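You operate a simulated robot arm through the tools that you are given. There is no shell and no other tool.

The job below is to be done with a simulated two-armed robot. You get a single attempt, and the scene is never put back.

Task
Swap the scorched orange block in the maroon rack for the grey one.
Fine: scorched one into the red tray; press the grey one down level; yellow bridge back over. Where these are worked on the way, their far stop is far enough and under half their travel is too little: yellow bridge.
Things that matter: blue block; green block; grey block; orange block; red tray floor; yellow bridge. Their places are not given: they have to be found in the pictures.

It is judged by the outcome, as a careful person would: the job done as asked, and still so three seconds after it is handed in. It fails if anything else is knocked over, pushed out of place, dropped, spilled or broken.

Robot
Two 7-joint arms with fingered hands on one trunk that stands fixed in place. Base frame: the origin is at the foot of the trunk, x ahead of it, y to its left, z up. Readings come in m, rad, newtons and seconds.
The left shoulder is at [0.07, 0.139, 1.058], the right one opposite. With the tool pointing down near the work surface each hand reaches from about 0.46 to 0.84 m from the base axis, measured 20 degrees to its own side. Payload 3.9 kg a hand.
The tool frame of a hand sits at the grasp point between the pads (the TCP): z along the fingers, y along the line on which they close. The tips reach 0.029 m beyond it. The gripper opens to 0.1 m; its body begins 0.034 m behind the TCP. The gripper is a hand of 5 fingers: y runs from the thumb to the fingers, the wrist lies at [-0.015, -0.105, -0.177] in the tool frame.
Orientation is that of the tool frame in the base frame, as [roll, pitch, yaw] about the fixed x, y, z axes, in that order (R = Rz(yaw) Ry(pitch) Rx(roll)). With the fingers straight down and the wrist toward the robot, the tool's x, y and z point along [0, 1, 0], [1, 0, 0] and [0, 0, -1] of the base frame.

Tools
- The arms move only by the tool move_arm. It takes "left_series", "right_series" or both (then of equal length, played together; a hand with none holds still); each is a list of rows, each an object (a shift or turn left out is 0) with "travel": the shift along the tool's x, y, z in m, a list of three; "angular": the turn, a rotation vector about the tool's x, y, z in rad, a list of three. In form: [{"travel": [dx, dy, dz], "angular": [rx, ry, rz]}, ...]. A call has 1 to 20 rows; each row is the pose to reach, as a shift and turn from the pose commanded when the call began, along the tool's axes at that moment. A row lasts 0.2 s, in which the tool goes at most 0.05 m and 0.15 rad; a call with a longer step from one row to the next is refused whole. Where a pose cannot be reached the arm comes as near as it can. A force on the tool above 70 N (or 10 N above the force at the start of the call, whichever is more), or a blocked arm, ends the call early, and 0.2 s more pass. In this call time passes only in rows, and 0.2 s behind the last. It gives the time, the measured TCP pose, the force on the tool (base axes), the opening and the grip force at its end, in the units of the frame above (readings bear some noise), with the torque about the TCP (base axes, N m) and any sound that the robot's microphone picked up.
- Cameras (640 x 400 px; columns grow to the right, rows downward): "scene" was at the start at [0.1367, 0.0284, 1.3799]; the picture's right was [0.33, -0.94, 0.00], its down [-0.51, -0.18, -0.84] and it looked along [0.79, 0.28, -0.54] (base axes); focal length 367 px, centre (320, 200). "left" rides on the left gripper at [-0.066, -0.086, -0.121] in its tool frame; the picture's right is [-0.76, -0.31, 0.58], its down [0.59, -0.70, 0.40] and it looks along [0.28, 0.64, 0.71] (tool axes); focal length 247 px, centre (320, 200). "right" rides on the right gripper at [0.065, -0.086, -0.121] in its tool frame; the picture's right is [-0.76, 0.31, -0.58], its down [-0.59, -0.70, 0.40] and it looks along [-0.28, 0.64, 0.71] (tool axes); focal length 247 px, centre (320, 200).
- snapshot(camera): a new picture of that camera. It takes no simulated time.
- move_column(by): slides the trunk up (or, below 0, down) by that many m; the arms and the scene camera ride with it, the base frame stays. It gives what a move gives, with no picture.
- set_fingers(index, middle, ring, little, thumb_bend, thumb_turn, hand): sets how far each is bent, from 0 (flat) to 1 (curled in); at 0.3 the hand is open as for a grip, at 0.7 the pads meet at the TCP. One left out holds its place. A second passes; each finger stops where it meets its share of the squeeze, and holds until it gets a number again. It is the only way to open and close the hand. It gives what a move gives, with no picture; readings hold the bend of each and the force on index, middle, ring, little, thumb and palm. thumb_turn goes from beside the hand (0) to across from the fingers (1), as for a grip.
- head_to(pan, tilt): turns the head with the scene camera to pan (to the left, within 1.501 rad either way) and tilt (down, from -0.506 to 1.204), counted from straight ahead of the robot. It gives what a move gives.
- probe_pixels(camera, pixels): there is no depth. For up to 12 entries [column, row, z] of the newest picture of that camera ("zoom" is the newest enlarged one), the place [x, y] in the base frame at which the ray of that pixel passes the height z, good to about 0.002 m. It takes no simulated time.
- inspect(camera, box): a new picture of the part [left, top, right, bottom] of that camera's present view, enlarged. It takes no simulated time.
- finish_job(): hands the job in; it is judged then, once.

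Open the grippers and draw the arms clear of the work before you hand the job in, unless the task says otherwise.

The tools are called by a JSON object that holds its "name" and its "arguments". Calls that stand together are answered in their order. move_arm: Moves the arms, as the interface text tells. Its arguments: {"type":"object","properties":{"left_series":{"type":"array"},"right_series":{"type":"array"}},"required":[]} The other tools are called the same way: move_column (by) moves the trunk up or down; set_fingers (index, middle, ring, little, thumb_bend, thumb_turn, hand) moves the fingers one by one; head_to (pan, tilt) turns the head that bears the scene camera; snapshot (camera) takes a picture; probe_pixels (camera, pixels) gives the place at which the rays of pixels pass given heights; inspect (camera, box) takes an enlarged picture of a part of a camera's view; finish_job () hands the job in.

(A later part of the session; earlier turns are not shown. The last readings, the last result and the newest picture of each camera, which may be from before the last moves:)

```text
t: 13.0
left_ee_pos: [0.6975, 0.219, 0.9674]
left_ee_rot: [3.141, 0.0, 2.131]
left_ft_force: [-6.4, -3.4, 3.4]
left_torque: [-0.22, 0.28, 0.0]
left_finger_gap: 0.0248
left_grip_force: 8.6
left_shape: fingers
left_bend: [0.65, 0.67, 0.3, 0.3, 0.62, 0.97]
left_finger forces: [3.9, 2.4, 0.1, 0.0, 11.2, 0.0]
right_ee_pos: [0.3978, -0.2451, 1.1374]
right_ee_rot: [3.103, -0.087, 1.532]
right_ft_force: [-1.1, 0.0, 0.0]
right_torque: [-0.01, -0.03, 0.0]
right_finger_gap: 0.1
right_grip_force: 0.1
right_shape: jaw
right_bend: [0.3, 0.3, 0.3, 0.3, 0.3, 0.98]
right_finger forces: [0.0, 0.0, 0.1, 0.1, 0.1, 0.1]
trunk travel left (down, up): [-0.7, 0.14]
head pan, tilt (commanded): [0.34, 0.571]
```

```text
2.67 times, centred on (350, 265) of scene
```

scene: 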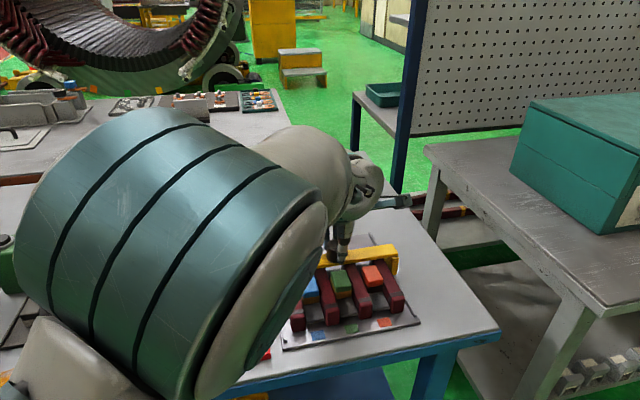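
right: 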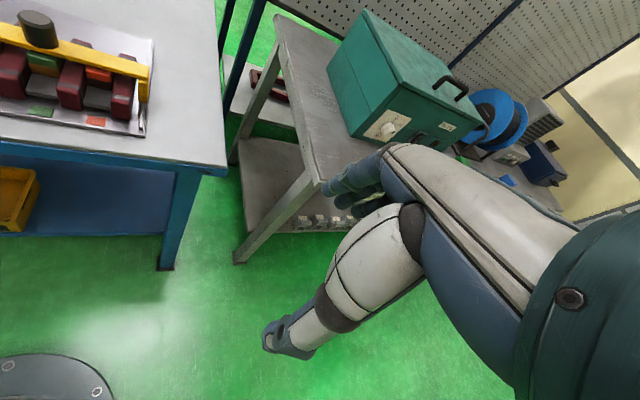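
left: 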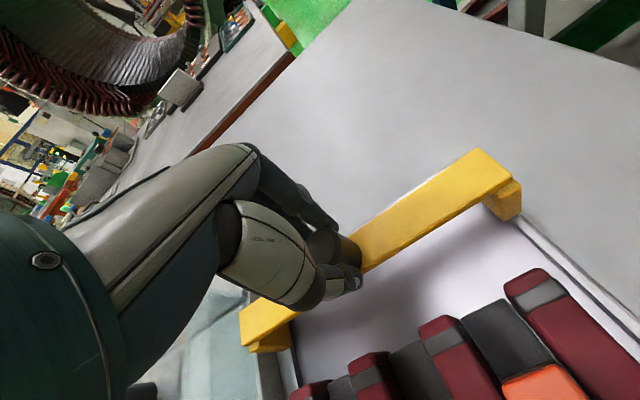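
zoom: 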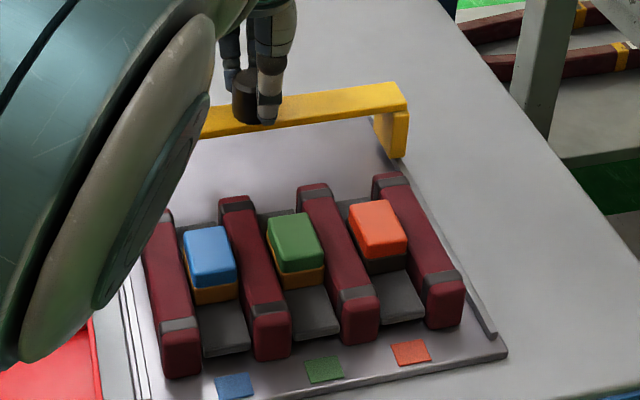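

The force rose to about 7 N against the motion, so the bridge is at its far stop (≈0.13 m travel). I'll release the knob and raise the hand.

{"name": "set_fingers", "arguments": {"hand": "left", "index": 0.3, "middle": 0.3, "thumb_bend": 0.3}}

{"name": "move_arm", "arguments": {"left_series": [{"travel": [0, 0, -0.03]}, {"travel": [0, 0, -0.07]}, {"travel": [0, 0, -0.11]}, {"travel": [0, -0.03, -0.14]}, {"travel": [0, -0.07, -0.14]}]}}

{"name": "snapshot", "arguments": {"camera": "left"}}

{"name": "snapshot", "arguments": {"camera": "scene"}}

```text
t: 14.0
left_ee_pos: [0.6991, 0.2202, 0.9652]
left_ee_rot: [-3.14, 0.0, 2.132]
left_ft_force: [-0.5, 0.3, 0.3]
left_torque: [0.02, 0.01, -0.03]
left_finger_gap: 0.0985
left_grip_force: 0.0
left_shape: fingers
left_bend: [0.3, 0.3, 0.3, 0.3, 0.3, 0.97]
left_finger forces: [0.0, 0.0, 0.0, 0.0, 0.0, 0.0]
right_ee_pos: [0.3985, -0.244, 1.139]
right_ee_rot: [3.108, -0.088, 1.528]
right_ft_force: [-0.1, 0.6, 0.3]
right_torque: [0.0, -0.01, 0.0]
right_finger_gap: 0.0998
right_grip_force: 0.0
right_shape: jaw
right_bend: [0.3, 0.3, 0.3, 0.3, 0.3, 0.98]
right_finger forces: [0.0, 0.0, 0.0, 0.0, 0.0, 0.1]
trunk travel left (down, up): [-0.7, 0.14]
head pan, tilt (commanded): [0.34, 0.571]
```

```text
t: 15.2
left_ee_pos: [0.6359, 0.1842, 1.1066]
left_ee_rot: [3.139, 0.0, 2.133]
left_ft_force: [0.1, -0.2, 0.1]
left_torque: [0.03, -0.05, 0.0]
left_finger_gap: 0.0983
left_grip_force: 0.1
left_shape: fingers
left_bend: [0.3, 0.3, 0.3, 0.3, 0.3, 0.98]
left_finger forces: [0.0, 0.0, 0.0, 0.0, 0.0, 0.0]
right_ee_pos: [0.3977, -0.2457, 1.1383]
right_ee_rot: [3.105, -0.09, 1.531]
right_ft_force: [0.7, 0.4, -0.2]
right_torque: [0.01, 0.02, 0.0]
right_finger_gap: 0.0997
right_grip_force: 0.1
right_shape: jaw
right_bend: [0.3, 0.3, 0.3, 0.3, 0.3, 0.98]
right_finger forces: [0.0, 0.0, 0.1, 0.0, 0.0, 0.0]
trunk travel left (down, up): [-0.7, 0.14]
head pan, tilt (commanded): [0.34, 0.571]
```

```text
taken
```

left: 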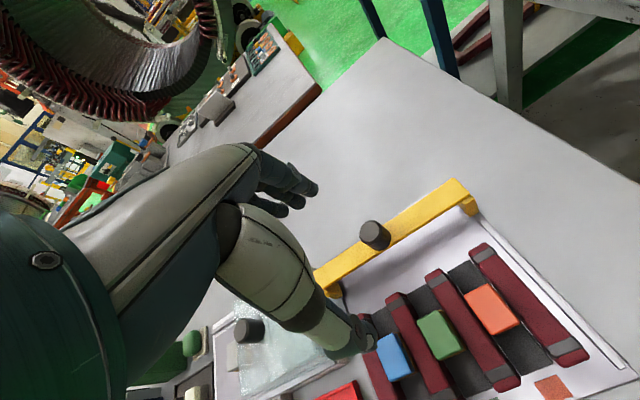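

```text
taken
```

scene: 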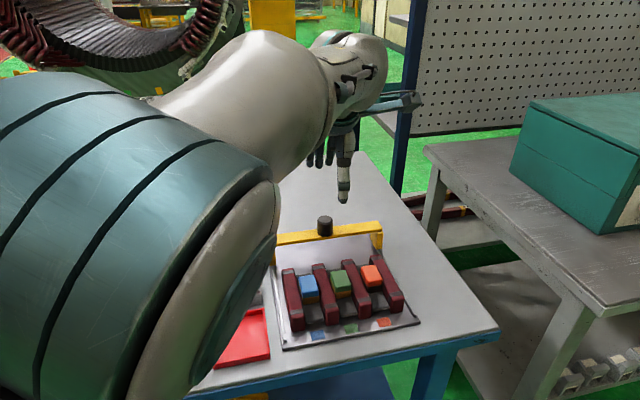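

The bridge stays at the back and all three blocks are exposed. I'll zoom in on the blocks from both cameras to measure them.

{"name": "inspect", "arguments": {"camera": "left", "box": [350, 230, 590, 390]}}

{"name": "inspect", "arguments": {"camera": "scene", "box": [275, 245, 425, 345]}}

{"name": "snapshot", "arguments": {"camera": "right"}}

```text
2.50 times, centred on (470, 310) of left
```

zoom: 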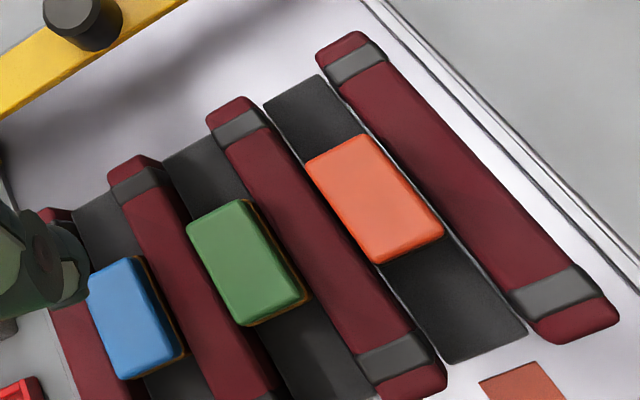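

```text
4.00 times, centred on (350, 295) of scene
```

zoom: 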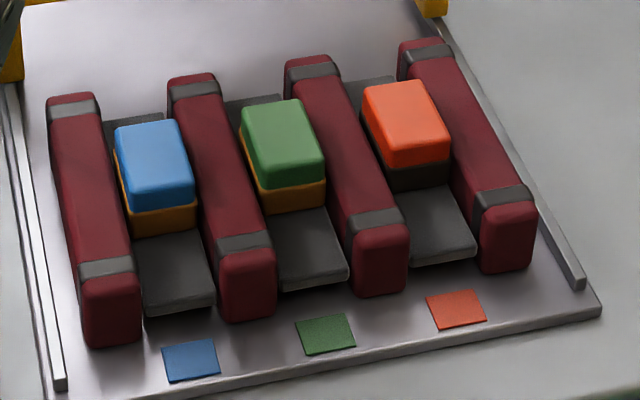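

```text
taken
```

right: 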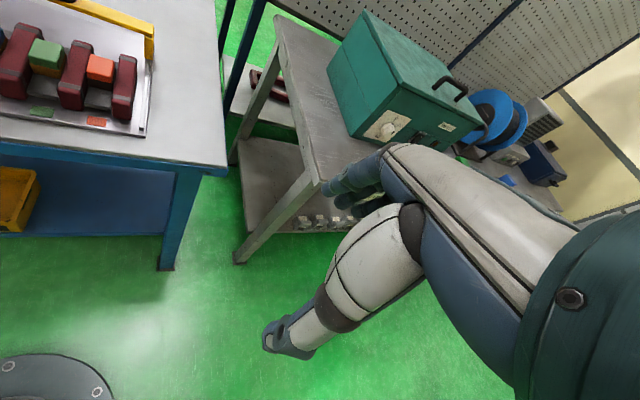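

I'll zoom the right camera at the rack (0-160, 0-140), which gives a low side view.

{"name": "inspect", "arguments": {"camera": "right", "box": [0, 10, 170, 140]}}

```text
3.08 times, centred on (85, 75) of right
```

zoom: 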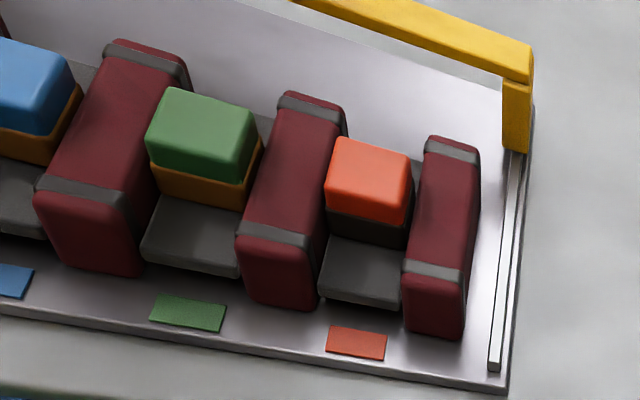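

Triangulating: orange top centre (left (492,309.2), scene (371.8,273.8), right (101.2,66.9)); green top (left (440,334.8), scene (340.3,280.8), right (48.3,50.6)); rail-4 front band (left (563.2,346), scene (395.5,294.3)).

{"name": "probe_pixels", "arguments": {"camera": "left", "pixels": [[492, 309.2, 0.89], [492, 309.2, 0.91], [492, 309.2, 0.93], [440, 334.8, 0.89], [440, 334.8, 0.91], [440, 334.8, 0.93], [563.2, 346, 0.89], [563.2, 346, 0.91], [498, 370, 0.89], [498, 370, 0.91], [395.2, 357.2, 0.91], [395.2, 357.2, 0.93]]}}

{"name": "probe_pixels", "arguments": {"camera": "scene", "pixels": [[371.75, 273.75, 0.89], [371.75, 273.75, 0.91], [371.75, 273.75, 0.93], [340.25, 280.75, 0.89], [340.25, 280.75, 0.91], [340.25, 280.75, 0.93], [395.5, 294.25, 0.89], [395.5, 294.25, 0.91], [363.75, 300.5, 0.89], [363.75, 300.5, 0.91], [308.25, 285, 0.91], [308.25, 285, 0.93]]}}

{"name": "probe_pixels", "arguments": {"camera": "right", "pixels": [[101.2, 66.9, 0.89], [101.2, 66.9, 0.91], [101.2, 66.9, 0.93], [48.3, 50.6, 0.89], [48.3, 50.6, 0.91], [48.3, 50.6, 0.93]]}}

```text
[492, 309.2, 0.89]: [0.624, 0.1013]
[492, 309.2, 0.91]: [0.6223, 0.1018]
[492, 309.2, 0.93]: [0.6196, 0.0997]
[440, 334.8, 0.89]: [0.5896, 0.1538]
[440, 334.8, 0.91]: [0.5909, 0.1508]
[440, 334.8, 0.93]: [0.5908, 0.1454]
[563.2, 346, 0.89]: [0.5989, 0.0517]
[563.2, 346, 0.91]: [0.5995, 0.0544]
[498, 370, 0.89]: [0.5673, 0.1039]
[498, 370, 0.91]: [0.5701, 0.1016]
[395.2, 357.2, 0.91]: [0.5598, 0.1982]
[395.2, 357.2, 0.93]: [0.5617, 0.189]
```

```text
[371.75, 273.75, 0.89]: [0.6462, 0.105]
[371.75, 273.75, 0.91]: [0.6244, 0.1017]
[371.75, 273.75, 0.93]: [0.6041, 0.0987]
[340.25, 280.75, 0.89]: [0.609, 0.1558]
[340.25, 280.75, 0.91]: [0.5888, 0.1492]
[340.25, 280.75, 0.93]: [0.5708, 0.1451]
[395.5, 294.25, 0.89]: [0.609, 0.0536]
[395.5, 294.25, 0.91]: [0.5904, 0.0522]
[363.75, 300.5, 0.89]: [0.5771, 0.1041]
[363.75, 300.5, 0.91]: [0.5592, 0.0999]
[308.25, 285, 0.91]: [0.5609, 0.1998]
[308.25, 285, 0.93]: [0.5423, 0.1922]
```

```text
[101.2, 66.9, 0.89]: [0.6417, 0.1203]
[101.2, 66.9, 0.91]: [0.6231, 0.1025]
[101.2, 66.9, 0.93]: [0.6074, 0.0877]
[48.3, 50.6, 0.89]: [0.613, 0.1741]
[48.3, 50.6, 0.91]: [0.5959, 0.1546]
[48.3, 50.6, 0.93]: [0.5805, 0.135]
```

Block tops are at z ≈ 0.911 (orange at (0.623,0.102), green at (0.590,0.151)), while the rails top out at z ≈ 0.900, so about 11 mm protrudes. I'll probe the orange block's top corners and the rail edges beside it.

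{"name": "probe_pixels", "arguments": {"camera": "left", "pixels": [[464.4, 294.8, 0.911], [486.8, 284.4, 0.911], [519.2, 324.4, 0.911], [493.2, 335.2, 0.911], [470, 270, 0.9], [545.6, 348.8, 0.9], [448.8, 284, 0.9], [506.8, 364, 0.9], [446.8, 272, 0.872], [470.8, 260, 0.872], [525, 350, 0.872], [648, 444, 0.872]]}}

```text
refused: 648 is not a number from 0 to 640
```

{"name": "probe_pixels", "arguments": {"camera": "left", "pixels": [[464.4, 294.8, 0.911], [486.8, 284.4, 0.911], [519.2, 324.4, 0.911], [493.2, 335.2, 0.911], [470, 270, 0.9], [545.6, 348.8, 0.9], [448.8, 284, 0.9], [506.8, 364, 0.9]]}}

```text
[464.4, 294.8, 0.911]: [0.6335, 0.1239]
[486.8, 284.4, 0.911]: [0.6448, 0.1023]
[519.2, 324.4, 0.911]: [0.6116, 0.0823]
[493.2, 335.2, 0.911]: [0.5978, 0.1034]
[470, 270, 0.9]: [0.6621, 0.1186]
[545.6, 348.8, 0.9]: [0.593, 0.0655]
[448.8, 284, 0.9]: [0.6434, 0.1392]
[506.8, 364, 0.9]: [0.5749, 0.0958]
```

The orange block is about 0.028 × 0.042 m, centred near (0.622,0.103), in a slot about 0.033 m wide, so only one finger plus the thumb fits in there. I'll test in the air how far the middle, ring and little fingers retract when fully curled.

{"name": "set_fingers", "arguments": {"hand": "left", "middle": 1.0, "ring": 1.0, "little": 1.0}}

{"name": "snapshot", "arguments": {"camera": "left"}}

{"name": "inspect", "arguments": {"camera": "scene", "box": [270, 90, 410, 220]}}

{"name": "inspect", "arguments": {"camera": "left", "box": [220, 140, 400, 360]}}

```text
t: 16.2
left_ee_pos: [0.6377, 0.1851, 1.1066]
left_ee_rot: [-3.141, 0.001, 2.133]
left_ft_force: [0.2, 0.1, 0.8]
left_torque: [0.02, 0.02, 0.02]
left_finger_gap: 0.0988
left_grip_force: 0.1
left_shape: fingers
left_bend: [0.3, 1.0, 1.0, 1.0, 0.3, 0.98]
left_finger forces: [0.0, 0.0, 0.1, 0.0, 0.1, 0.0]
right_ee_pos: [0.3982, -0.2441, 1.1389]
right_ee_rot: [3.107, -0.089, 1.53]
right_ft_force: [0.4, 0.1, 1.0]
right_torque: [0.0, -0.01, -0.02]
right_finger_gap: 0.0999
right_grip_force: 0.0
right_shape: jaw
right_bend: [0.3, 0.3, 0.3, 0.3, 0.3, 0.98]
right_finger forces: [0.1, 0.1, 0.0, 0.0, 0.0, 0.1]
trunk travel left (down, up): [-0.7, 0.14]
head pan, tilt (commanded): [0.34, 0.571]
```

```text
taken
```

left: 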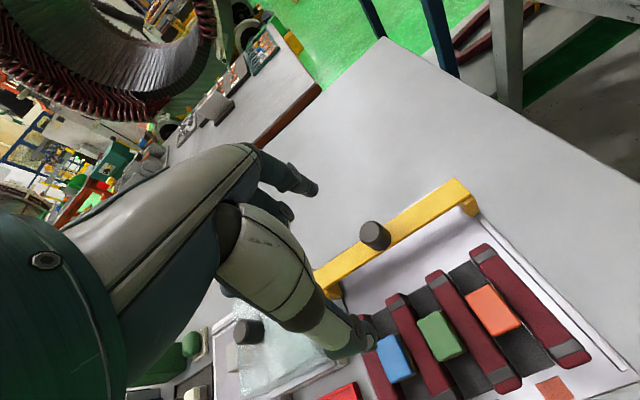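

```text
3.08 times, centred on (340, 155) of scene
```

zoom: 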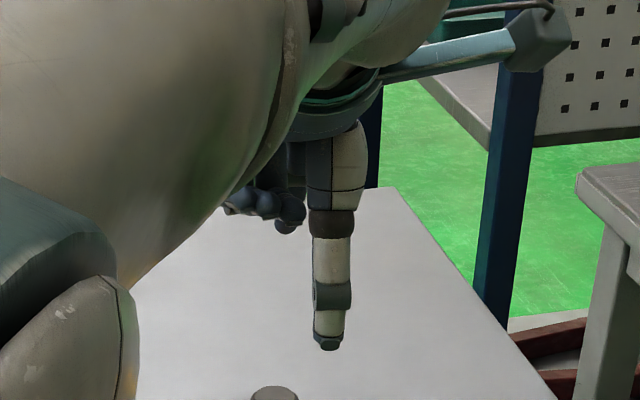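

```text
1.82 times, centred on (310, 250) of left
```

zoom: 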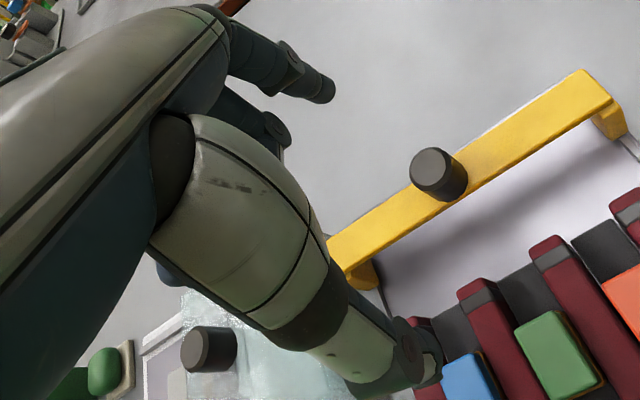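

Curled fingers retract well above the tips, so an index–thumb pinch will fit. The thumb sits near x≈0 and the index near x≈-0.008; I'll try thumb_turn 0.88 to line the thumb up better with the index.

{"name": "set_fingers", "arguments": {"hand": "left", "thumb_turn": 0.85}}

{"name": "inspect", "arguments": {"camera": "left", "box": [220, 140, 400, 360]}}

{"name": "inspect", "arguments": {"camera": "scene", "box": [270, 90, 410, 220]}}

```text
t: 17.2
left_ee_pos: [0.6383, 0.1852, 1.1055]
left_ee_rot: [-3.141, -0.001, 2.134]
left_ft_force: [0.3, -0.6, -0.5]
left_torque: [0.0, 0.01, 0.0]
left_finger_gap: 0.101
left_grip_force: 0.1
left_shape: fingers
left_bend: [0.3, 1.0, 1.0, 1.0, 0.3, 0.83]
left_finger forces: [0.0, 0.0, 0.0, 0.0, 0.0, 0.0]
right_ee_pos: [0.3984, -0.244, 1.1377]
right_ee_rot: [3.106, -0.088, 1.531]
right_ft_force: [0.8, 0.6, -0.2]
right_torque: [0.01, 0.02, -0.01]
right_finger_gap: 0.0998
right_grip_force: 0.1
right_shape: jaw
right_bend: [0.3, 0.3, 0.3, 0.3, 0.3, 0.98]
right_finger forces: [0.0, 0.1, 0.1, 0.0, 0.1, 0.0]
trunk travel left (down, up): [-0.7, 0.14]
head pan, tilt (commanded): [0.34, 0.571]
```

```text
1.82 times, centred on (310, 250) of left
```

zoom: 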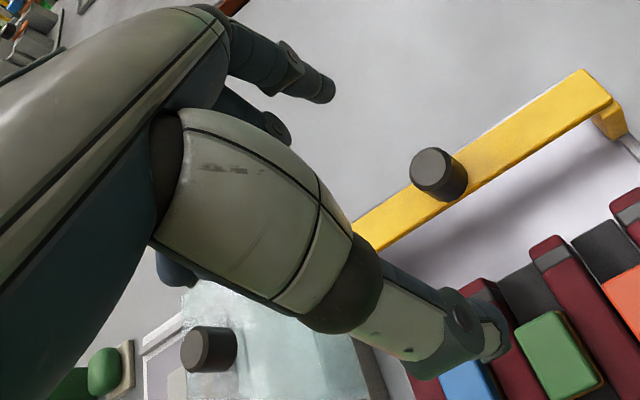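

```text
3.08 times, centred on (340, 155) of scene
```

zoom: 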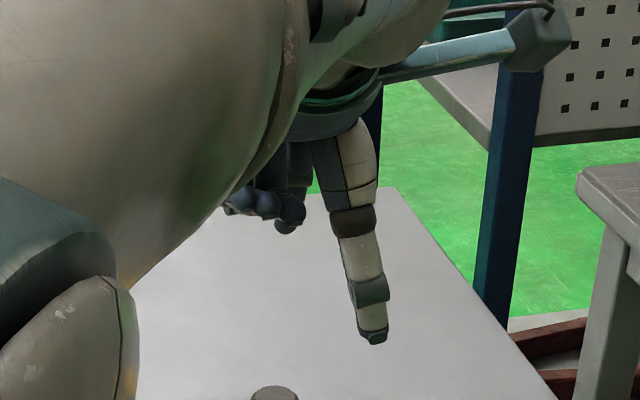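

The thumb tip moved about 26 mm toward the index side, which is too much. I'll calibrate by probing the thumb tip in the scene view before (342.3,202) and now (356.9,198.8) at tip height.

{"name": "snapshot", "arguments": {"camera": "scene"}}

{"name": "probe_pixels", "arguments": {"camera": "scene", "pixels": [[342.3, 201.5, 1.075], [342.3, 201.5, 1.085], [356.9, 198.8, 1.075], [356.9, 198.8, 1.085]]}}

{"name": "set_fingers", "arguments": {"hand": "left", "thumb_turn": 0.95}}

{"name": "inspect", "arguments": {"camera": "scene", "box": [270, 90, 410, 220]}}

```text
taken
```

scene: 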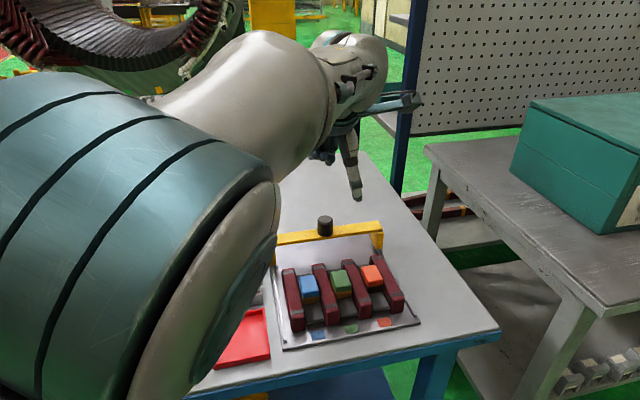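

```text
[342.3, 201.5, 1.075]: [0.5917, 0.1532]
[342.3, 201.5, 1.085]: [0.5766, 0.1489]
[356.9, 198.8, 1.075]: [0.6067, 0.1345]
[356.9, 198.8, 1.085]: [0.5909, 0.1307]
```

```text
t: 18.2
left_ee_pos: [0.6373, 0.1847, 1.1065]
left_ee_rot: [-3.141, 0.0, 2.132]
left_ft_force: [-0.9, -0.2, -0.2]
left_torque: [-0.02, 0.01, -0.01]
left_finger_gap: 0.0992
left_grip_force: 0.2
left_shape: fingers
left_bend: [0.3, 1.0, 1.0, 1.0, 0.3, 0.93]
left_finger forces: [0.0, 0.1, 0.1, 0.0, 0.1, 0.1]
right_ee_pos: [0.3986, -0.2438, 1.1374]
right_ee_rot: [3.107, -0.089, 1.532]
right_ft_force: [-0.1, 0.7, -0.1]
right_torque: [0.03, 0.02, 0.02]
right_finger_gap: 0.0996
right_grip_force: 0.0
right_shape: jaw
right_bend: [0.3, 0.3, 0.3, 0.3, 0.3, 0.98]
right_finger forces: [0.0, 0.0, 0.0, 0.0, 0.1, 0.1]
trunk travel left (down, up): [-0.7, 0.14]
head pan, tilt (commanded): [0.34, 0.571]
```

```text
3.08 times, centred on (340, 155) of scene
```

zoom: 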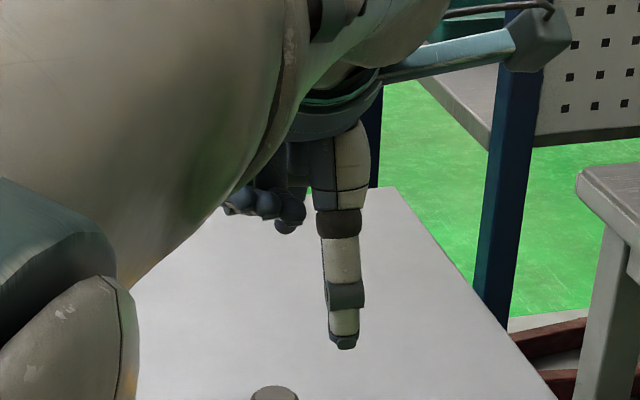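

At turn 0.98 the thumb tip sits at x≈-0.0024, so about 0.945 puts it opposite the index. I'll set that and move so the orange block sits at tool x=-0.008, stopping first at z ≈ 0.985.

{"name": "set_fingers", "arguments": {"hand": "left", "thumb_turn": 0.965}}

{"name": "move_arm", "arguments": {"left_series": [{"travel": [-0.018, -0.019, 0.02]}, {"travel": [-0.036, -0.038, 0.05]}, {"travel": [-0.0533, -0.0568, 0.08]}, {"travel": [-0.0533, -0.0568, 0.11]}, {"travel": [-0.0533, -0.0568, 0.12]}]}}

{"name": "snapshot", "arguments": {"camera": "left"}}

{"name": "inspect", "arguments": {"camera": "scene", "box": [275, 205, 425, 345]}}

{"name": "inspect", "arguments": {"camera": "right", "box": [0, 0, 200, 140]}}

```text
t: 19.2
left_ee_pos: [0.6377, 0.1854, 1.1052]
left_ee_rot: [3.141, -0.001, 2.132]
left_ft_force: [-0.5, 0.4, -0.2]
left_torque: [0.02, 0.0, -0.04]
left_finger_gap: 0.0988
left_grip_force: 0.0
left_shape: fingers
left_bend: [0.3, 1.0, 1.0, 1.0, 0.3, 0.94]
left_finger forces: [0.1, 0.1, 0.0, 0.1, 0.0, 0.1]
right_ee_pos: [0.399, -0.2416, 1.1373]
right_ee_rot: [3.108, -0.09, 1.532]
right_ft_force: [-0.2, 0.7, -0.3]
right_torque: [-0.02, -0.03, 0.0]
right_finger_gap: 0.0997
right_grip_force: 0.0
right_shape: jaw
right_bend: [0.3, 0.3, 0.3, 0.3, 0.3, 0.98]
right_finger forces: [0.0, 0.0, 0.1, 0.1, 0.1, 0.0]
trunk travel left (down, up): [-0.7, 0.14]
head pan, tilt (commanded): [0.34, 0.571]
```

```text
t: 20.4
left_ee_pos: [0.6195, 0.1128, 1.0003]
left_ee_rot: [-3.127, 0.053, 2.148]
left_ft_force: [-0.5, -0.1, 0.5]
left_torque: [0.0, -0.05, 0.03]
left_finger_gap: 0.0994
left_grip_force: 0.1
left_shape: fingers
left_bend: [0.3, 1.0, 1.0, 1.0, 0.3, 0.94]
left_finger forces: [0.0, 0.0, 0.0, 0.0, 0.0, 0.0]
right_ee_pos: [0.3975, -0.2441, 1.1382]
right_ee_rot: [3.107, -0.088, 1.53]
right_ft_force: [-0.3, -0.7, 0.7]
right_torque: [0.01, -0.03, -0.03]
right_finger_gap: 0.1001
right_grip_force: 0.0
right_shape: jaw
right_bend: [0.3, 0.3, 0.3, 0.3, 0.3, 0.98]
right_finger forces: [0.0, 0.0, 0.0, 0.0, 0.1, 0.0]
trunk travel left (down, up): [-0.7, 0.14]
head pan, tilt (commanded): [0.34, 0.571]
```

```text
taken
```

left: 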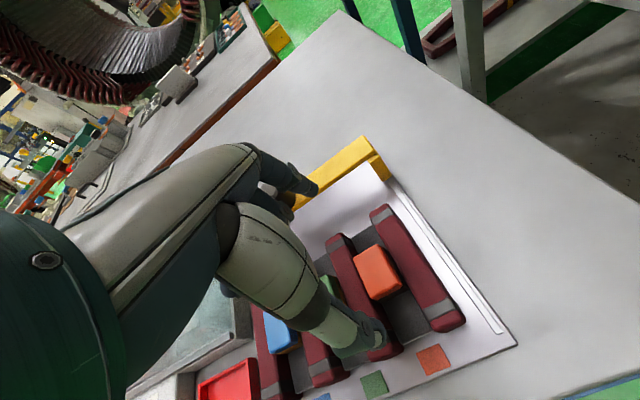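

```text
2.86 times, centred on (350, 275) of scene
```

zoom: 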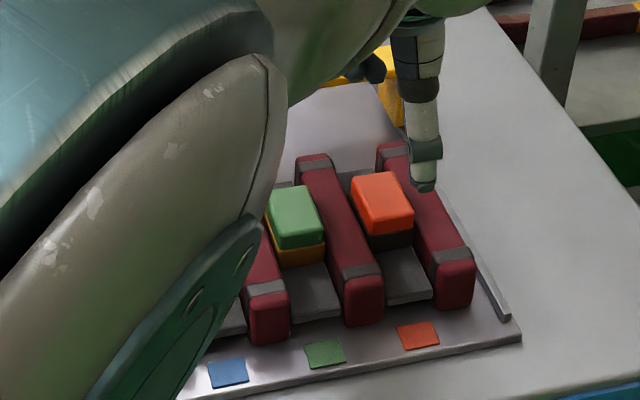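

```text
2.86 times, centred on (100, 70) of right
```

zoom: 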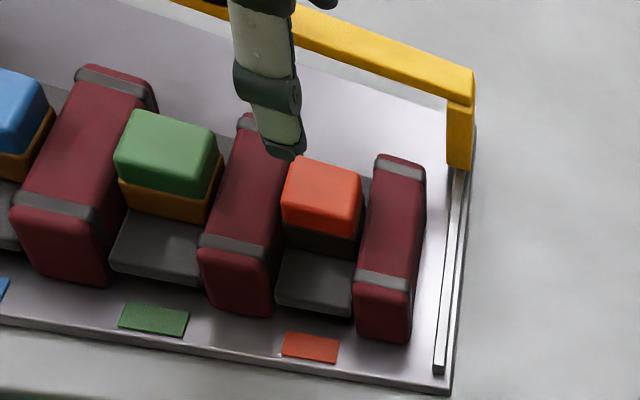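

The hand ended slightly off command (z 1.000 rather than 0.985, tilted about 0.05 rad). I'll issue a tiny hold row to see whether it settles.

{"name": "move_arm", "arguments": {"left_series": [{"travel": [0, 0, 0]}, {"travel": [0, 0, 0]}]}}

```text
t: 21.0
left_ee_pos: [0.6211, 0.1169, 0.998]
left_ee_rot: [-3.126, 0.05, 2.155]
left_ft_force: [-1.3, -0.2, -0.2]
left_torque: [0.01, 0.01, 0.03]
left_finger_gap: 0.0988
left_grip_force: 0.0
left_shape: fingers
left_bend: [0.3, 1.0, 1.0, 1.0, 0.3, 0.94]
left_finger forces: [0.0, 0.0, 0.1, 0.0, 0.1, 0.0]
right_ee_pos: [0.3987, -0.2429, 1.1374]
right_ee_rot: [3.107, -0.09, 1.532]
right_ft_force: [-0.2, 0.1, -0.6]
right_torque: [0.02, -0.02, 0.01]
right_finger_gap: 0.0999
right_grip_force: 0.1
right_shape: jaw
right_bend: [0.3, 0.3, 0.3, 0.3, 0.3, 0.98]
right_finger forces: [0.0, 0.0, 0.0, 0.1, 0.0, 0.0]
trunk travel left (down, up): [-0.7, 0.14]
head pan, tilt (commanded): [0.34, 0.571]
```

The left wrist is near its limit when crossing to this yaw (8 mm short, 3° tilt), while the right arm should be better placed for this yaw over the rack. I'll lift and retract the left arm to its start area, reopening its fingers.

{"name": "move_arm", "arguments": {"left_series": [{"travel": [0, 0, -0.04]}, {"travel": [0, 0, -0.08]}, {"travel": [0.02, -0.005, -0.12]}, {"travel": [0.06, -0.014, -0.15], "angular": [0, 0, 0.04]}, {"travel": [0.1, -0.023, -0.15], "angular": [0, 0, 0.08]}, {"travel": [0.14, -0.032, -0.155], "angular": [0, 0, 0.12]}, {"travel": [0.18, -0.041, -0.16], "angular": [0, 0, 0.16]}, {"travel": [0.22, -0.05, -0.16], "angular": [0, 0, 0.2]}, {"travel": [0.26, -0.06, -0.16], "angular": [0, 0, 0.243]}, {"travel": [0.285, -0.066, -0.16], "angular": [0, 0, 0.243]}]}}

{"name": "snapshot", "arguments": {"camera": "scene"}}

{"name": "snapshot", "arguments": {"camera": "left"}}

```text
refused: row 4 steps farther than a row can; nothing moved
```

```text
taken
```

scene: 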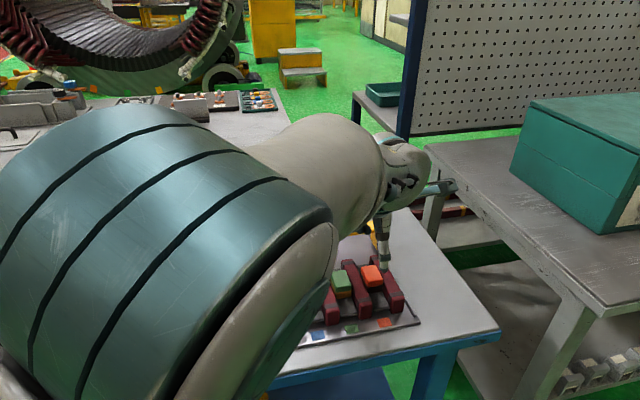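

```text
taken
```

left: 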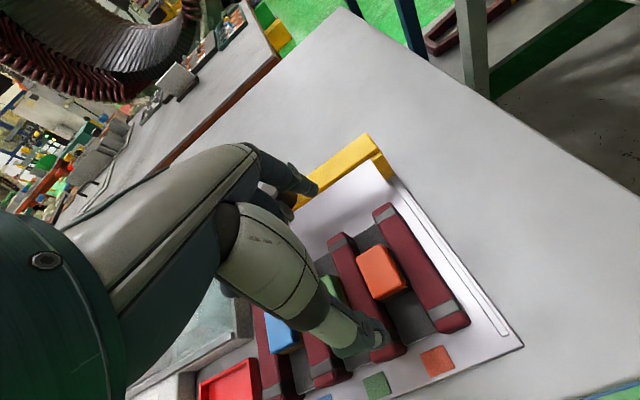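

One row exceeded the 0.05 m limit, so nothing moved. I'll resend with smaller steps.

{"name": "move_arm", "arguments": {"left_series": [{"travel": [0, 0, -0.04]}, {"travel": [0, 0, -0.08]}, {"travel": [0.02, -0.005, -0.12]}, {"travel": [0.055, -0.013, -0.145], "angular": [0, 0, 0.04]}, {"travel": [0.1, -0.023, -0.15], "angular": [0, 0, 0.08]}, {"travel": [0.14, -0.032, -0.155], "angular": [0, 0, 0.12]}, {"travel": [0.18, -0.041, -0.16], "angular": [0, 0, 0.16]}, {"travel": [0.22, -0.05, -0.16], "angular": [0, 0, 0.2]}, {"travel": [0.26, -0.06, -0.16], "angular": [0, 0, 0.243]}, {"travel": [0.285, -0.066, -0.16], "angular": [0, 0, 0.243]}]}}

{"name": "snapshot", "arguments": {"camera": "scene"}}

{"name": "snapshot", "arguments": {"camera": "left"}}

```text
t: 23.2
left_ee_pos: [0.4116, 0.3155, 1.1434]
left_ee_rot: [3.141, 0.0, 1.889]
left_ft_force: [0.1, 0.2, -0.1]
left_torque: [0.02, -0.02, -0.01]
left_finger_gap: 0.0991
left_grip_force: 0.0
left_shape: fingers
left_bend: [0.3, 1.0, 1.0, 1.0, 0.3, 0.94]
left_finger forces: [0.1, 0.1, 0.0, 0.0, 0.0, 0.0]
left hand out of reach, approached as far as the arm can: row 4
right_ee_pos: [0.3987, -0.2433, 1.1391]
right_ee_rot: [3.105, -0.09, 1.53]
right_ft_force: [-0.6, -0.1, -0.2]
right_torque: [-0.02, 0.03, 0.03]
right_finger_gap: 0.1
right_grip_force: 0.1
right_shape: jaw
right_bend: [0.3, 0.3, 0.3, 0.3, 0.3, 0.98]
right_finger forces: [0.1, 0.0, 0.0, 0.0, 0.1, 0.0]
trunk travel left (down, up): [-0.7, 0.14]
head pan, tilt (commanded): [0.34, 0.571]
```

```text
taken
```

scene: 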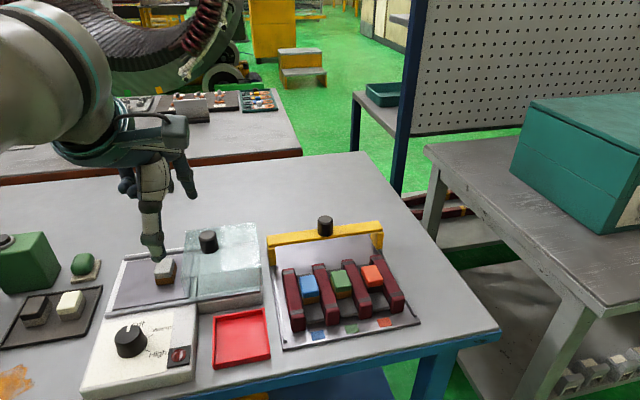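

```text
taken
```

left: 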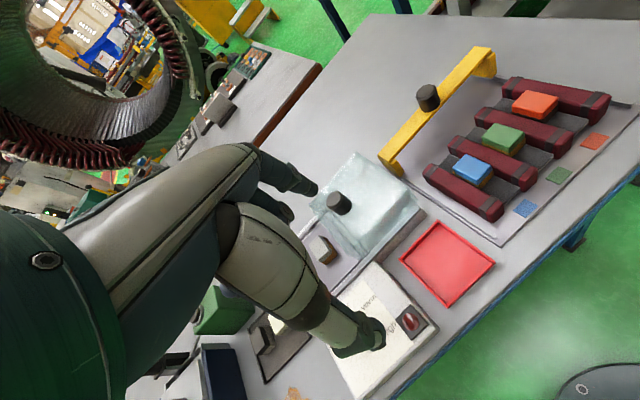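

The left arm is back and the view is clear. I'll take clear zooms of the rack, the tray and the grey block for measuring.

{"name": "inspect", "arguments": {"camera": "scene", "box": [200, 295, 290, 380]}}

{"name": "inspect", "arguments": {"camera": "left", "box": [400, 60, 620, 260]}}

{"name": "inspect", "arguments": {"camera": "left", "box": [290, 190, 410, 280]}}

{"name": "inspect", "arguments": {"camera": "scene", "box": [275, 250, 415, 340]}}

```text
4.71 times, centred on (245, 338) of scene
```

zoom: 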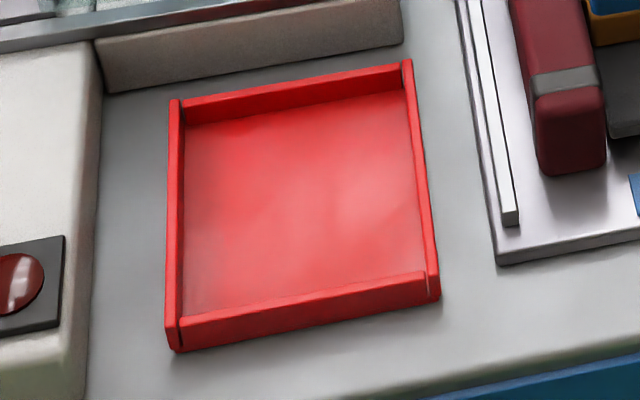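

```text
2.00 times, centred on (510, 160) of left
```

zoom: 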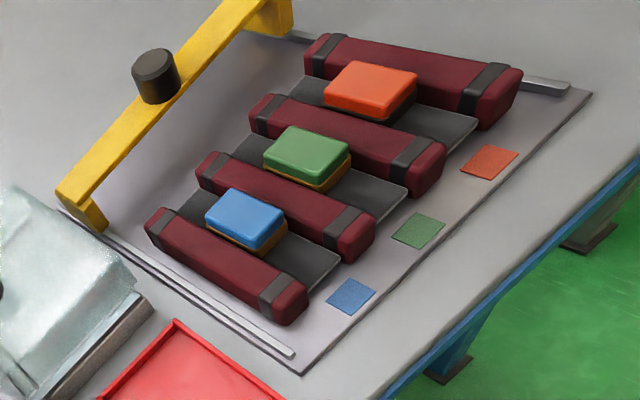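

```text
4.44 times, centred on (350, 235) of left
```

zoom: 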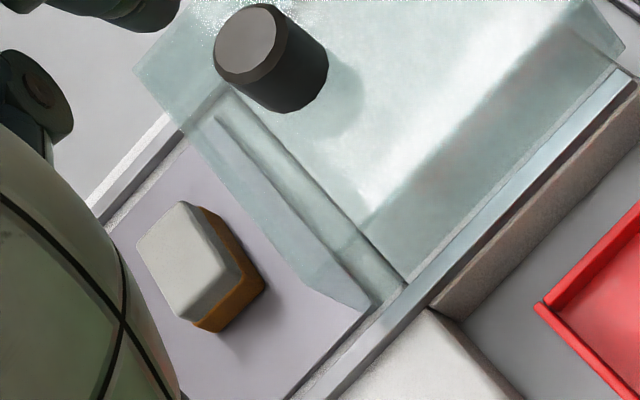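

```text
4.44 times, centred on (345, 295) of scene
```

zoom: 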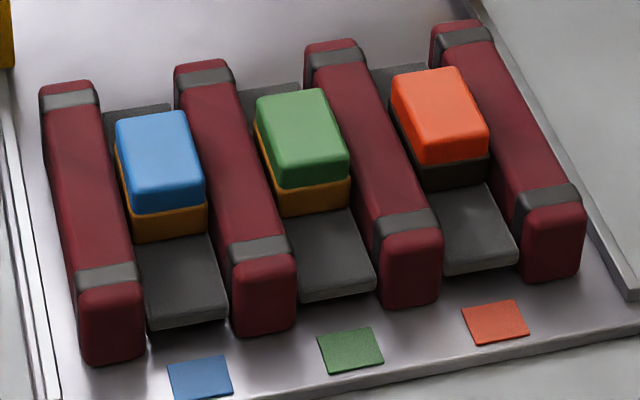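

Now probing the tray: floor centre at scene (240.8,339.1), and the rim corners.

{"name": "probe_pixels", "arguments": {"camera": "scene", "pixels": [[240.8, 339.1, 0.865], [240.8, 339.1, 0.87], [214.2, 316.7, 0.88], [263.5, 309, 0.88], [269.5, 351.4, 0.88], [213, 364.5, 0.88]]}}

{"name": "probe_pixels", "arguments": {"camera": "left", "pixels": [[446.5, 262, 0.865], [446.5, 262, 0.87], [437.5, 220.5, 0.88], [496, 263.5, 0.88], [449.5, 307, 0.88], [401.5, 259.5, 0.88]]}}

```text
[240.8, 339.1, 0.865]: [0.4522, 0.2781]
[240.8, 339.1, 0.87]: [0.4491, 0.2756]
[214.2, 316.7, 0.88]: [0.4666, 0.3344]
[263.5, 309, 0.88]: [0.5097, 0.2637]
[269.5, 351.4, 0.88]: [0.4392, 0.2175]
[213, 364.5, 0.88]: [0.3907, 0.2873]
```

```text
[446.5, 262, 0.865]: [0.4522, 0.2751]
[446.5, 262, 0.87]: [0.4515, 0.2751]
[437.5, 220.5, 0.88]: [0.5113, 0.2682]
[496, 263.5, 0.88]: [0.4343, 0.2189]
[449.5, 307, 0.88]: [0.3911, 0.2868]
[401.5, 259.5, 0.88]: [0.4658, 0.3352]
```

The tray centre is about (0.4515,0.2755), roughly 0.085 m square. Now I'll bring the right hand toward the rack at (0.62,0.10), z ≈ 1.06, yaw 2.13, to see whether it reaches there comfortably.

{"name": "move_arm", "arguments": {"right_series": [{"travel": [0.034, 0.0202, 0.0118], "angular": [0.0064, -0.0079, -0.06]}, {"travel": [0.068, 0.0403, 0.0237], "angular": [0.0127, -0.0158, -0.12]}, {"travel": [0.102, 0.0605, 0.0355], "angular": [0.019, -0.0237, -0.18]}, {"travel": [0.136, 0.0807, 0.0474], "angular": [0.0254, -0.0316, -0.24]}, {"travel": [0.17, 0.1008, 0.0592], "angular": [0.0317, -0.0395, -0.3]}, {"travel": [0.204, 0.121, 0.071], "angular": [0.038, -0.0474, -0.36]}, {"travel": [0.238, 0.1412, 0.0829], "angular": [0.0445, -0.0553, -0.42]}, {"travel": [0.272, 0.1614, 0.0947], "angular": [0.0508, -0.0632, -0.48]}, {"travel": [0.306, 0.1815, 0.1066], "angular": [0.0571, -0.0711, -0.54]}, {"travel": [0.34, 0.2017, 0.1184], "angular": [0.0635, -0.079, -0.603]}]}}

{"name": "snapshot", "arguments": {"camera": "right"}}

{"name": "snapshot", "arguments": {"camera": "scene"}}

```text
t: 25.4
left_ee_pos: [0.4127, 0.3166, 1.1447]
left_ee_rot: [3.141, 0.0, 1.888]
left_ft_force: [-0.3, 0.0, 0.3]
left_torque: [-0.02, -0.02, 0.0]
left_finger_gap: 0.0991
left_grip_force: 0.1
left_shape: fingers
left_bend: [0.3, 1.0, 1.0, 1.0, 0.3, 0.94]
left_finger forces: [0.0, 0.1, 0.0, 0.0, 0.0, 0.1]
right_ee_pos: [0.6123, 0.0915, 1.0601]
right_ee_rot: [-3.14, 0.002, 2.116]
right_ft_force: [0.0, -0.5, -0.2]
right_torque: [0.03, -0.02, -0.03]
right_finger_gap: 0.1002
right_grip_force: 0.1
right_shape: jaw
right_bend: [0.3, 0.3, 0.3, 0.3, 0.3, 0.98]
right_finger forces: [0.1, 0.1, 0.1, 0.0, 0.0, 0.0]
right hand out of reach, approached as far as the arm can: row 10
trunk travel left (down, up): [-0.7, 0.14]
head pan, tilt (commanded): [0.34, 0.571]
```

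```text
taken
```

right: 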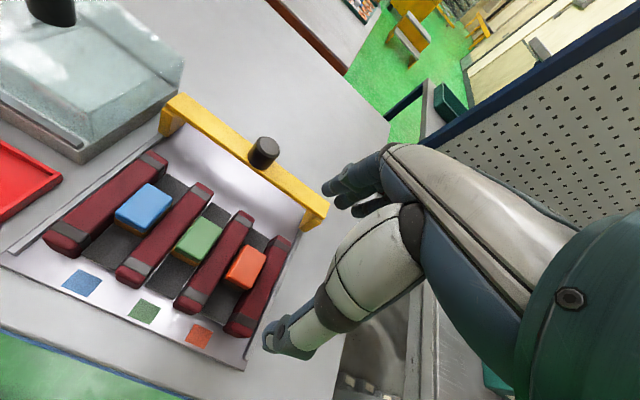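

```text
taken
```

scene: 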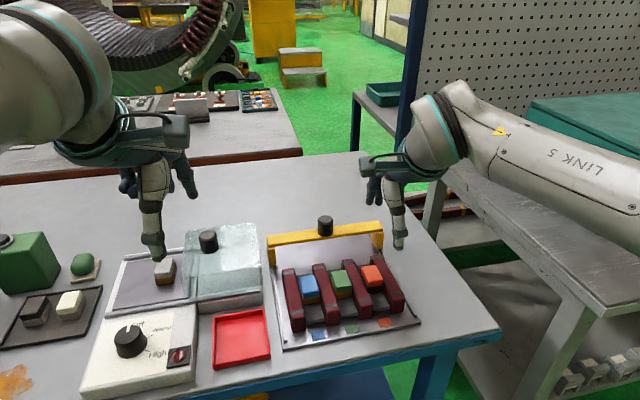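

The right hand reaches the rack pose well (straight down, yaw 2.12), just slightly short. I'll prepare its fingers the same way: middle, ring and little curled, thumb turned to face the index.

{"name": "set_fingers", "arguments": {"hand": "right", "middle": 1.0, "ring": 1.0, "little": 1.0, "thumb_turn": 0.965}}

{"name": "move_arm", "arguments": {"right_series": [{"travel": [0, 0.003, 0.03]}, {"travel": [-0.002, 0.008, 0.055]}, {"travel": [-0.004, 0.014, 0.075]}]}}

{"name": "snapshot", "arguments": {"camera": "right"}}

{"name": "inspect", "arguments": {"camera": "scene", "box": [275, 205, 425, 345]}}

{"name": "snapshot", "arguments": {"camera": "left"}}

```text
t: 26.4
left_ee_pos: [0.4127, 0.3152, 1.1436]
left_ee_rot: [3.141, -0.002, 1.889]
left_ft_force: [-1.5, -0.4, 0.1]
left_torque: [0.01, -0.02, -0.03]
left_finger_gap: 0.0989
left_grip_force: 0.1
left_shape: fingers
left_bend: [0.3, 1.0, 1.0, 1.0, 0.3, 0.94]
left_finger forces: [0.1, 0.1, 0.1, 0.0, 0.0, 0.0]
right_ee_pos: [0.6115, 0.0903, 1.0614]
right_ee_rot: [-3.14, 0.003, 2.115]
right_ft_force: [0.8, 0.5, 0.1]
right_torque: [-0.01, 0.0, -0.02]
right_finger_gap: 0.099
right_grip_force: 0.1
right_shape: fingers
right_bend: [0.3, 1.0, 1.0, 1.0, 0.3, 0.94]
right_finger forces: [0.0, 0.1, 0.0, 0.0, 0.1, 0.0]
trunk travel left (down, up): [-0.7, 0.14]
head pan, tilt (commanded): [0.34, 0.571]
```

```text
t: 27.2
left_ee_pos: [0.4127, 0.3152, 1.1441]
left_ee_rot: [3.141, 0.0, 1.889]
left_ft_force: [0.5, -1.2, -0.4]
left_torque: [0.02, -0.01, 0.01]
left_finger_gap: 0.099
left_grip_force: 0.0
left_shape: fingers
left_bend: [0.3, 1.0, 1.0, 1.0, 0.3, 0.94]
left_finger forces: [0.0, 0.0, 0.0, 0.0, 0.0, 0.1]
right_ee_pos: [0.6259, 0.0944, 0.9858]
right_ee_rot: [-3.139, 0.004, 2.133]
right_ft_force: [0.1, -0.3, 0.0]
right_torque: [-0.01, 0.0, 0.04]
right_finger_gap: 0.099
right_grip_force: 0.0
right_shape: fingers
right_bend: [0.3, 1.0, 1.0, 1.0, 0.3, 0.94]
right_finger forces: [0.0, 0.0, 0.1, 0.0, 0.1, 0.0]
trunk travel left (down, up): [-0.7, 0.14]
head pan, tilt (commanded): [0.34, 0.571]
```

```text
taken
```

right: 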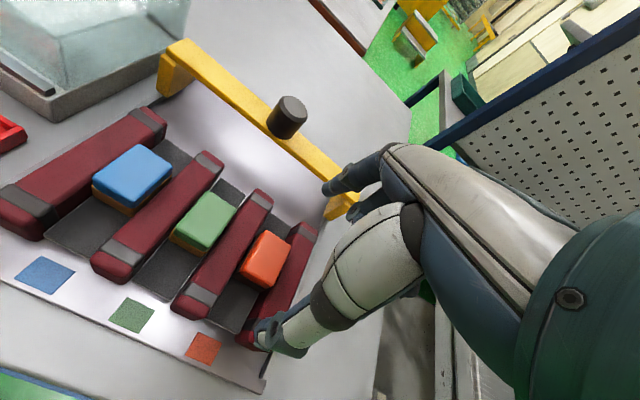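

```text
2.86 times, centred on (350, 275) of scene
```

zoom: 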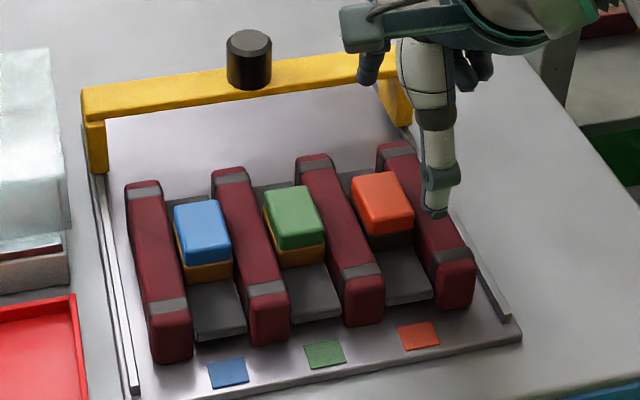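

```text
taken
```

left: 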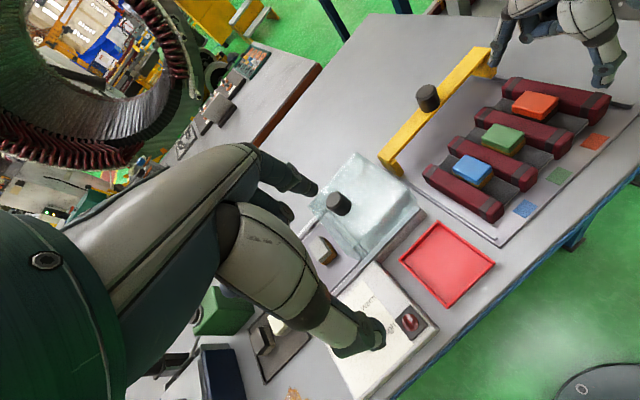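

The right hand is at (0.626,0.094,0.986) with yaw 2.133. I'll check alignment by probing the thumb tip in the scene (390.2,279.2), and the orange block top in the right camera.

{"name": "inspect", "arguments": {"camera": "right", "box": [180, 170, 380, 370]}}

{"name": "snapshot", "arguments": {"camera": "scene"}}

{"name": "probe_pixels", "arguments": {"camera": "scene", "pixels": [[390.5, 278.5, 0.957], [390.5, 278.5, 0.96]]}}

```text
2.00 times, centred on (280, 270) of right
```

zoom: 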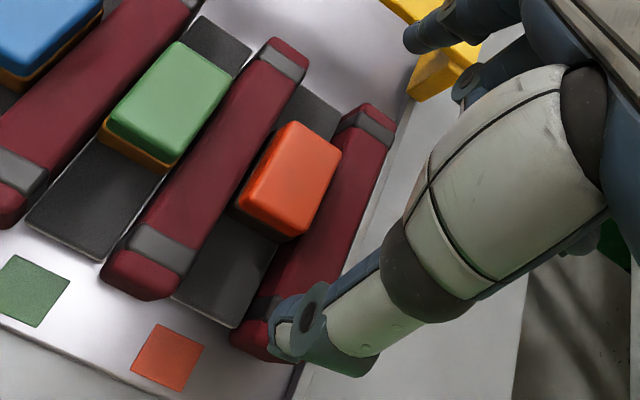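

```text
taken
```

scene: 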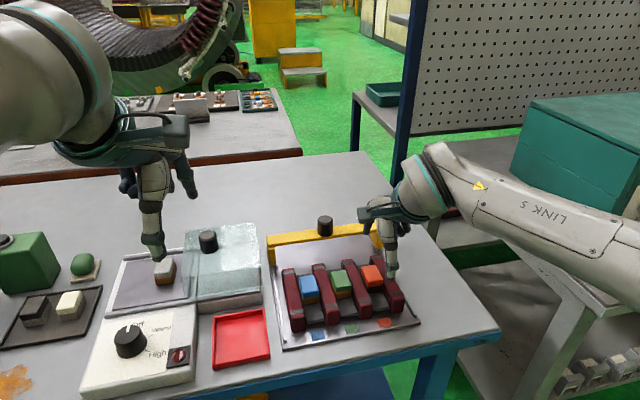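

```text
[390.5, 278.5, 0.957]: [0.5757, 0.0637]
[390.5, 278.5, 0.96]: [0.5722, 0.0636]
```

Probing the orange block top centre (265,259) and its top corners in the right camera at z 0.911, plus the slot edges at z 0.900.

{"name": "snapshot", "arguments": {"camera": "right"}}

{"name": "probe_pixels", "arguments": {"camera": "right", "pixels": [[265, 259, 0.911], [265, 231, 0.911], [290, 246.5, 0.911], [269, 288, 0.911], [240, 271, 0.911], [269, 218, 0.9], [196, 318, 0.9], [282, 236, 0.9], [235, 334, 0.872], [206, 317, 0.872]]}}

```text
taken
```

right: 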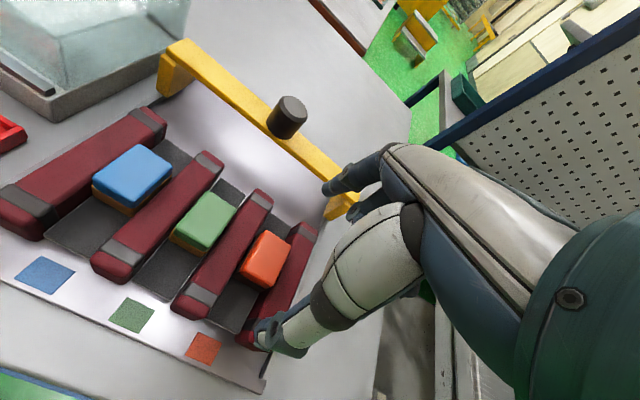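

```text
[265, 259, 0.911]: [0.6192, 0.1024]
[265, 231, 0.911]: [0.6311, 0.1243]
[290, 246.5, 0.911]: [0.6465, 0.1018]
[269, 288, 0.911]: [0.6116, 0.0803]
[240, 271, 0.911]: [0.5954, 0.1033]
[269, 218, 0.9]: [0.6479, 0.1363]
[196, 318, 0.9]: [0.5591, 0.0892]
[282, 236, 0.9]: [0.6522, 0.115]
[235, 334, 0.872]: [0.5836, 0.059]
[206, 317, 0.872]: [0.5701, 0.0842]
```

The block centre is confirmed at (0.621,0.102) from the right camera. I'll shift 3 mm along tool x and lower in steps to z ≈ 0.914, so index and thumb straddle the block inside the slot line.

{"name": "move_arm", "arguments": {"right_series": [{"travel": [0.0033, 0, 0.01]}, {"travel": [0.0033, 0, 0.03]}, {"travel": [0.0033, 0, 0.045]}, {"travel": [0.0033, 0, 0.055]}, {"travel": [0.0033, 0, 0.064]}, {"travel": [0.0033, 0, 0.072]}]}}

{"name": "inspect", "arguments": {"camera": "right", "box": [160, 150, 400, 390]}}

{"name": "inspect", "arguments": {"camera": "scene", "box": [300, 215, 440, 345]}}

{"name": "inspect", "arguments": {"camera": "left", "box": [460, 30, 640, 180]}}

```text
t: 28.6
left_ee_pos: [0.4133, 0.3152, 1.1437]
left_ee_rot: [3.141, 0.001, 1.887]
left_ft_force: [-0.1, 0.1, 0.1]
left_torque: [0.0, -0.04, 0.03]
left_finger_gap: 0.099
left_grip_force: 0.1
left_shape: fingers
left_bend: [0.3, 1.0, 1.0, 1.0, 0.3, 0.94]
left_finger forces: [0.0, 0.1, 0.0, 0.1, 0.0, 0.1]
right_ee_pos: [0.6258, 0.095, 0.9146]
right_ee_rot: [-3.138, 0.005, 2.131]
right_ft_force: [0.3, -0.4, 0.1]
right_torque: [-0.05, -0.01, 0.0]
right_finger_gap: 0.0994
right_grip_force: 0.1
right_shape: fingers
right_bend: [0.3, 1.0, 1.0, 1.0, 0.3, 0.94]
right_finger forces: [0.0, 0.0, 0.0, 0.0, 0.3, 0.0]
trunk travel left (down, up): [-0.7, 0.14]
head pan, tilt (commanded): [0.34, 0.571]
```

```text
1.67 times, centred on (280, 270) of right
```

zoom: 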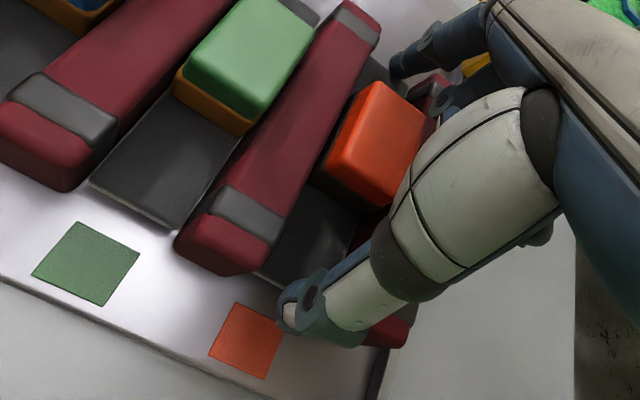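

```text
3.08 times, centred on (370, 280) of scene
```

zoom: 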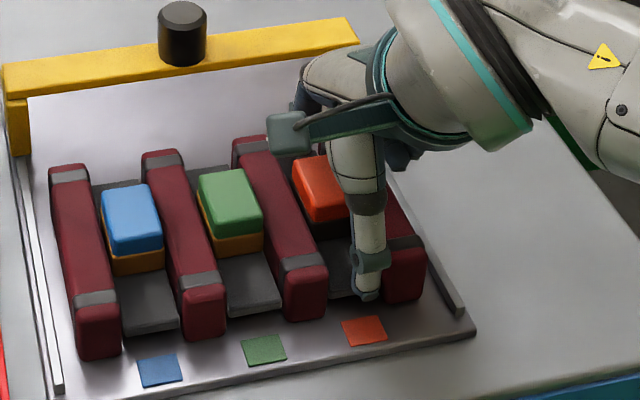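

```text
2.67 times, centred on (550, 105) of left
```

zoom: 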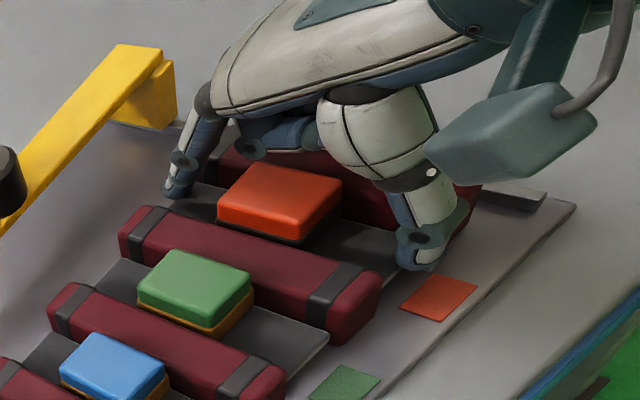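

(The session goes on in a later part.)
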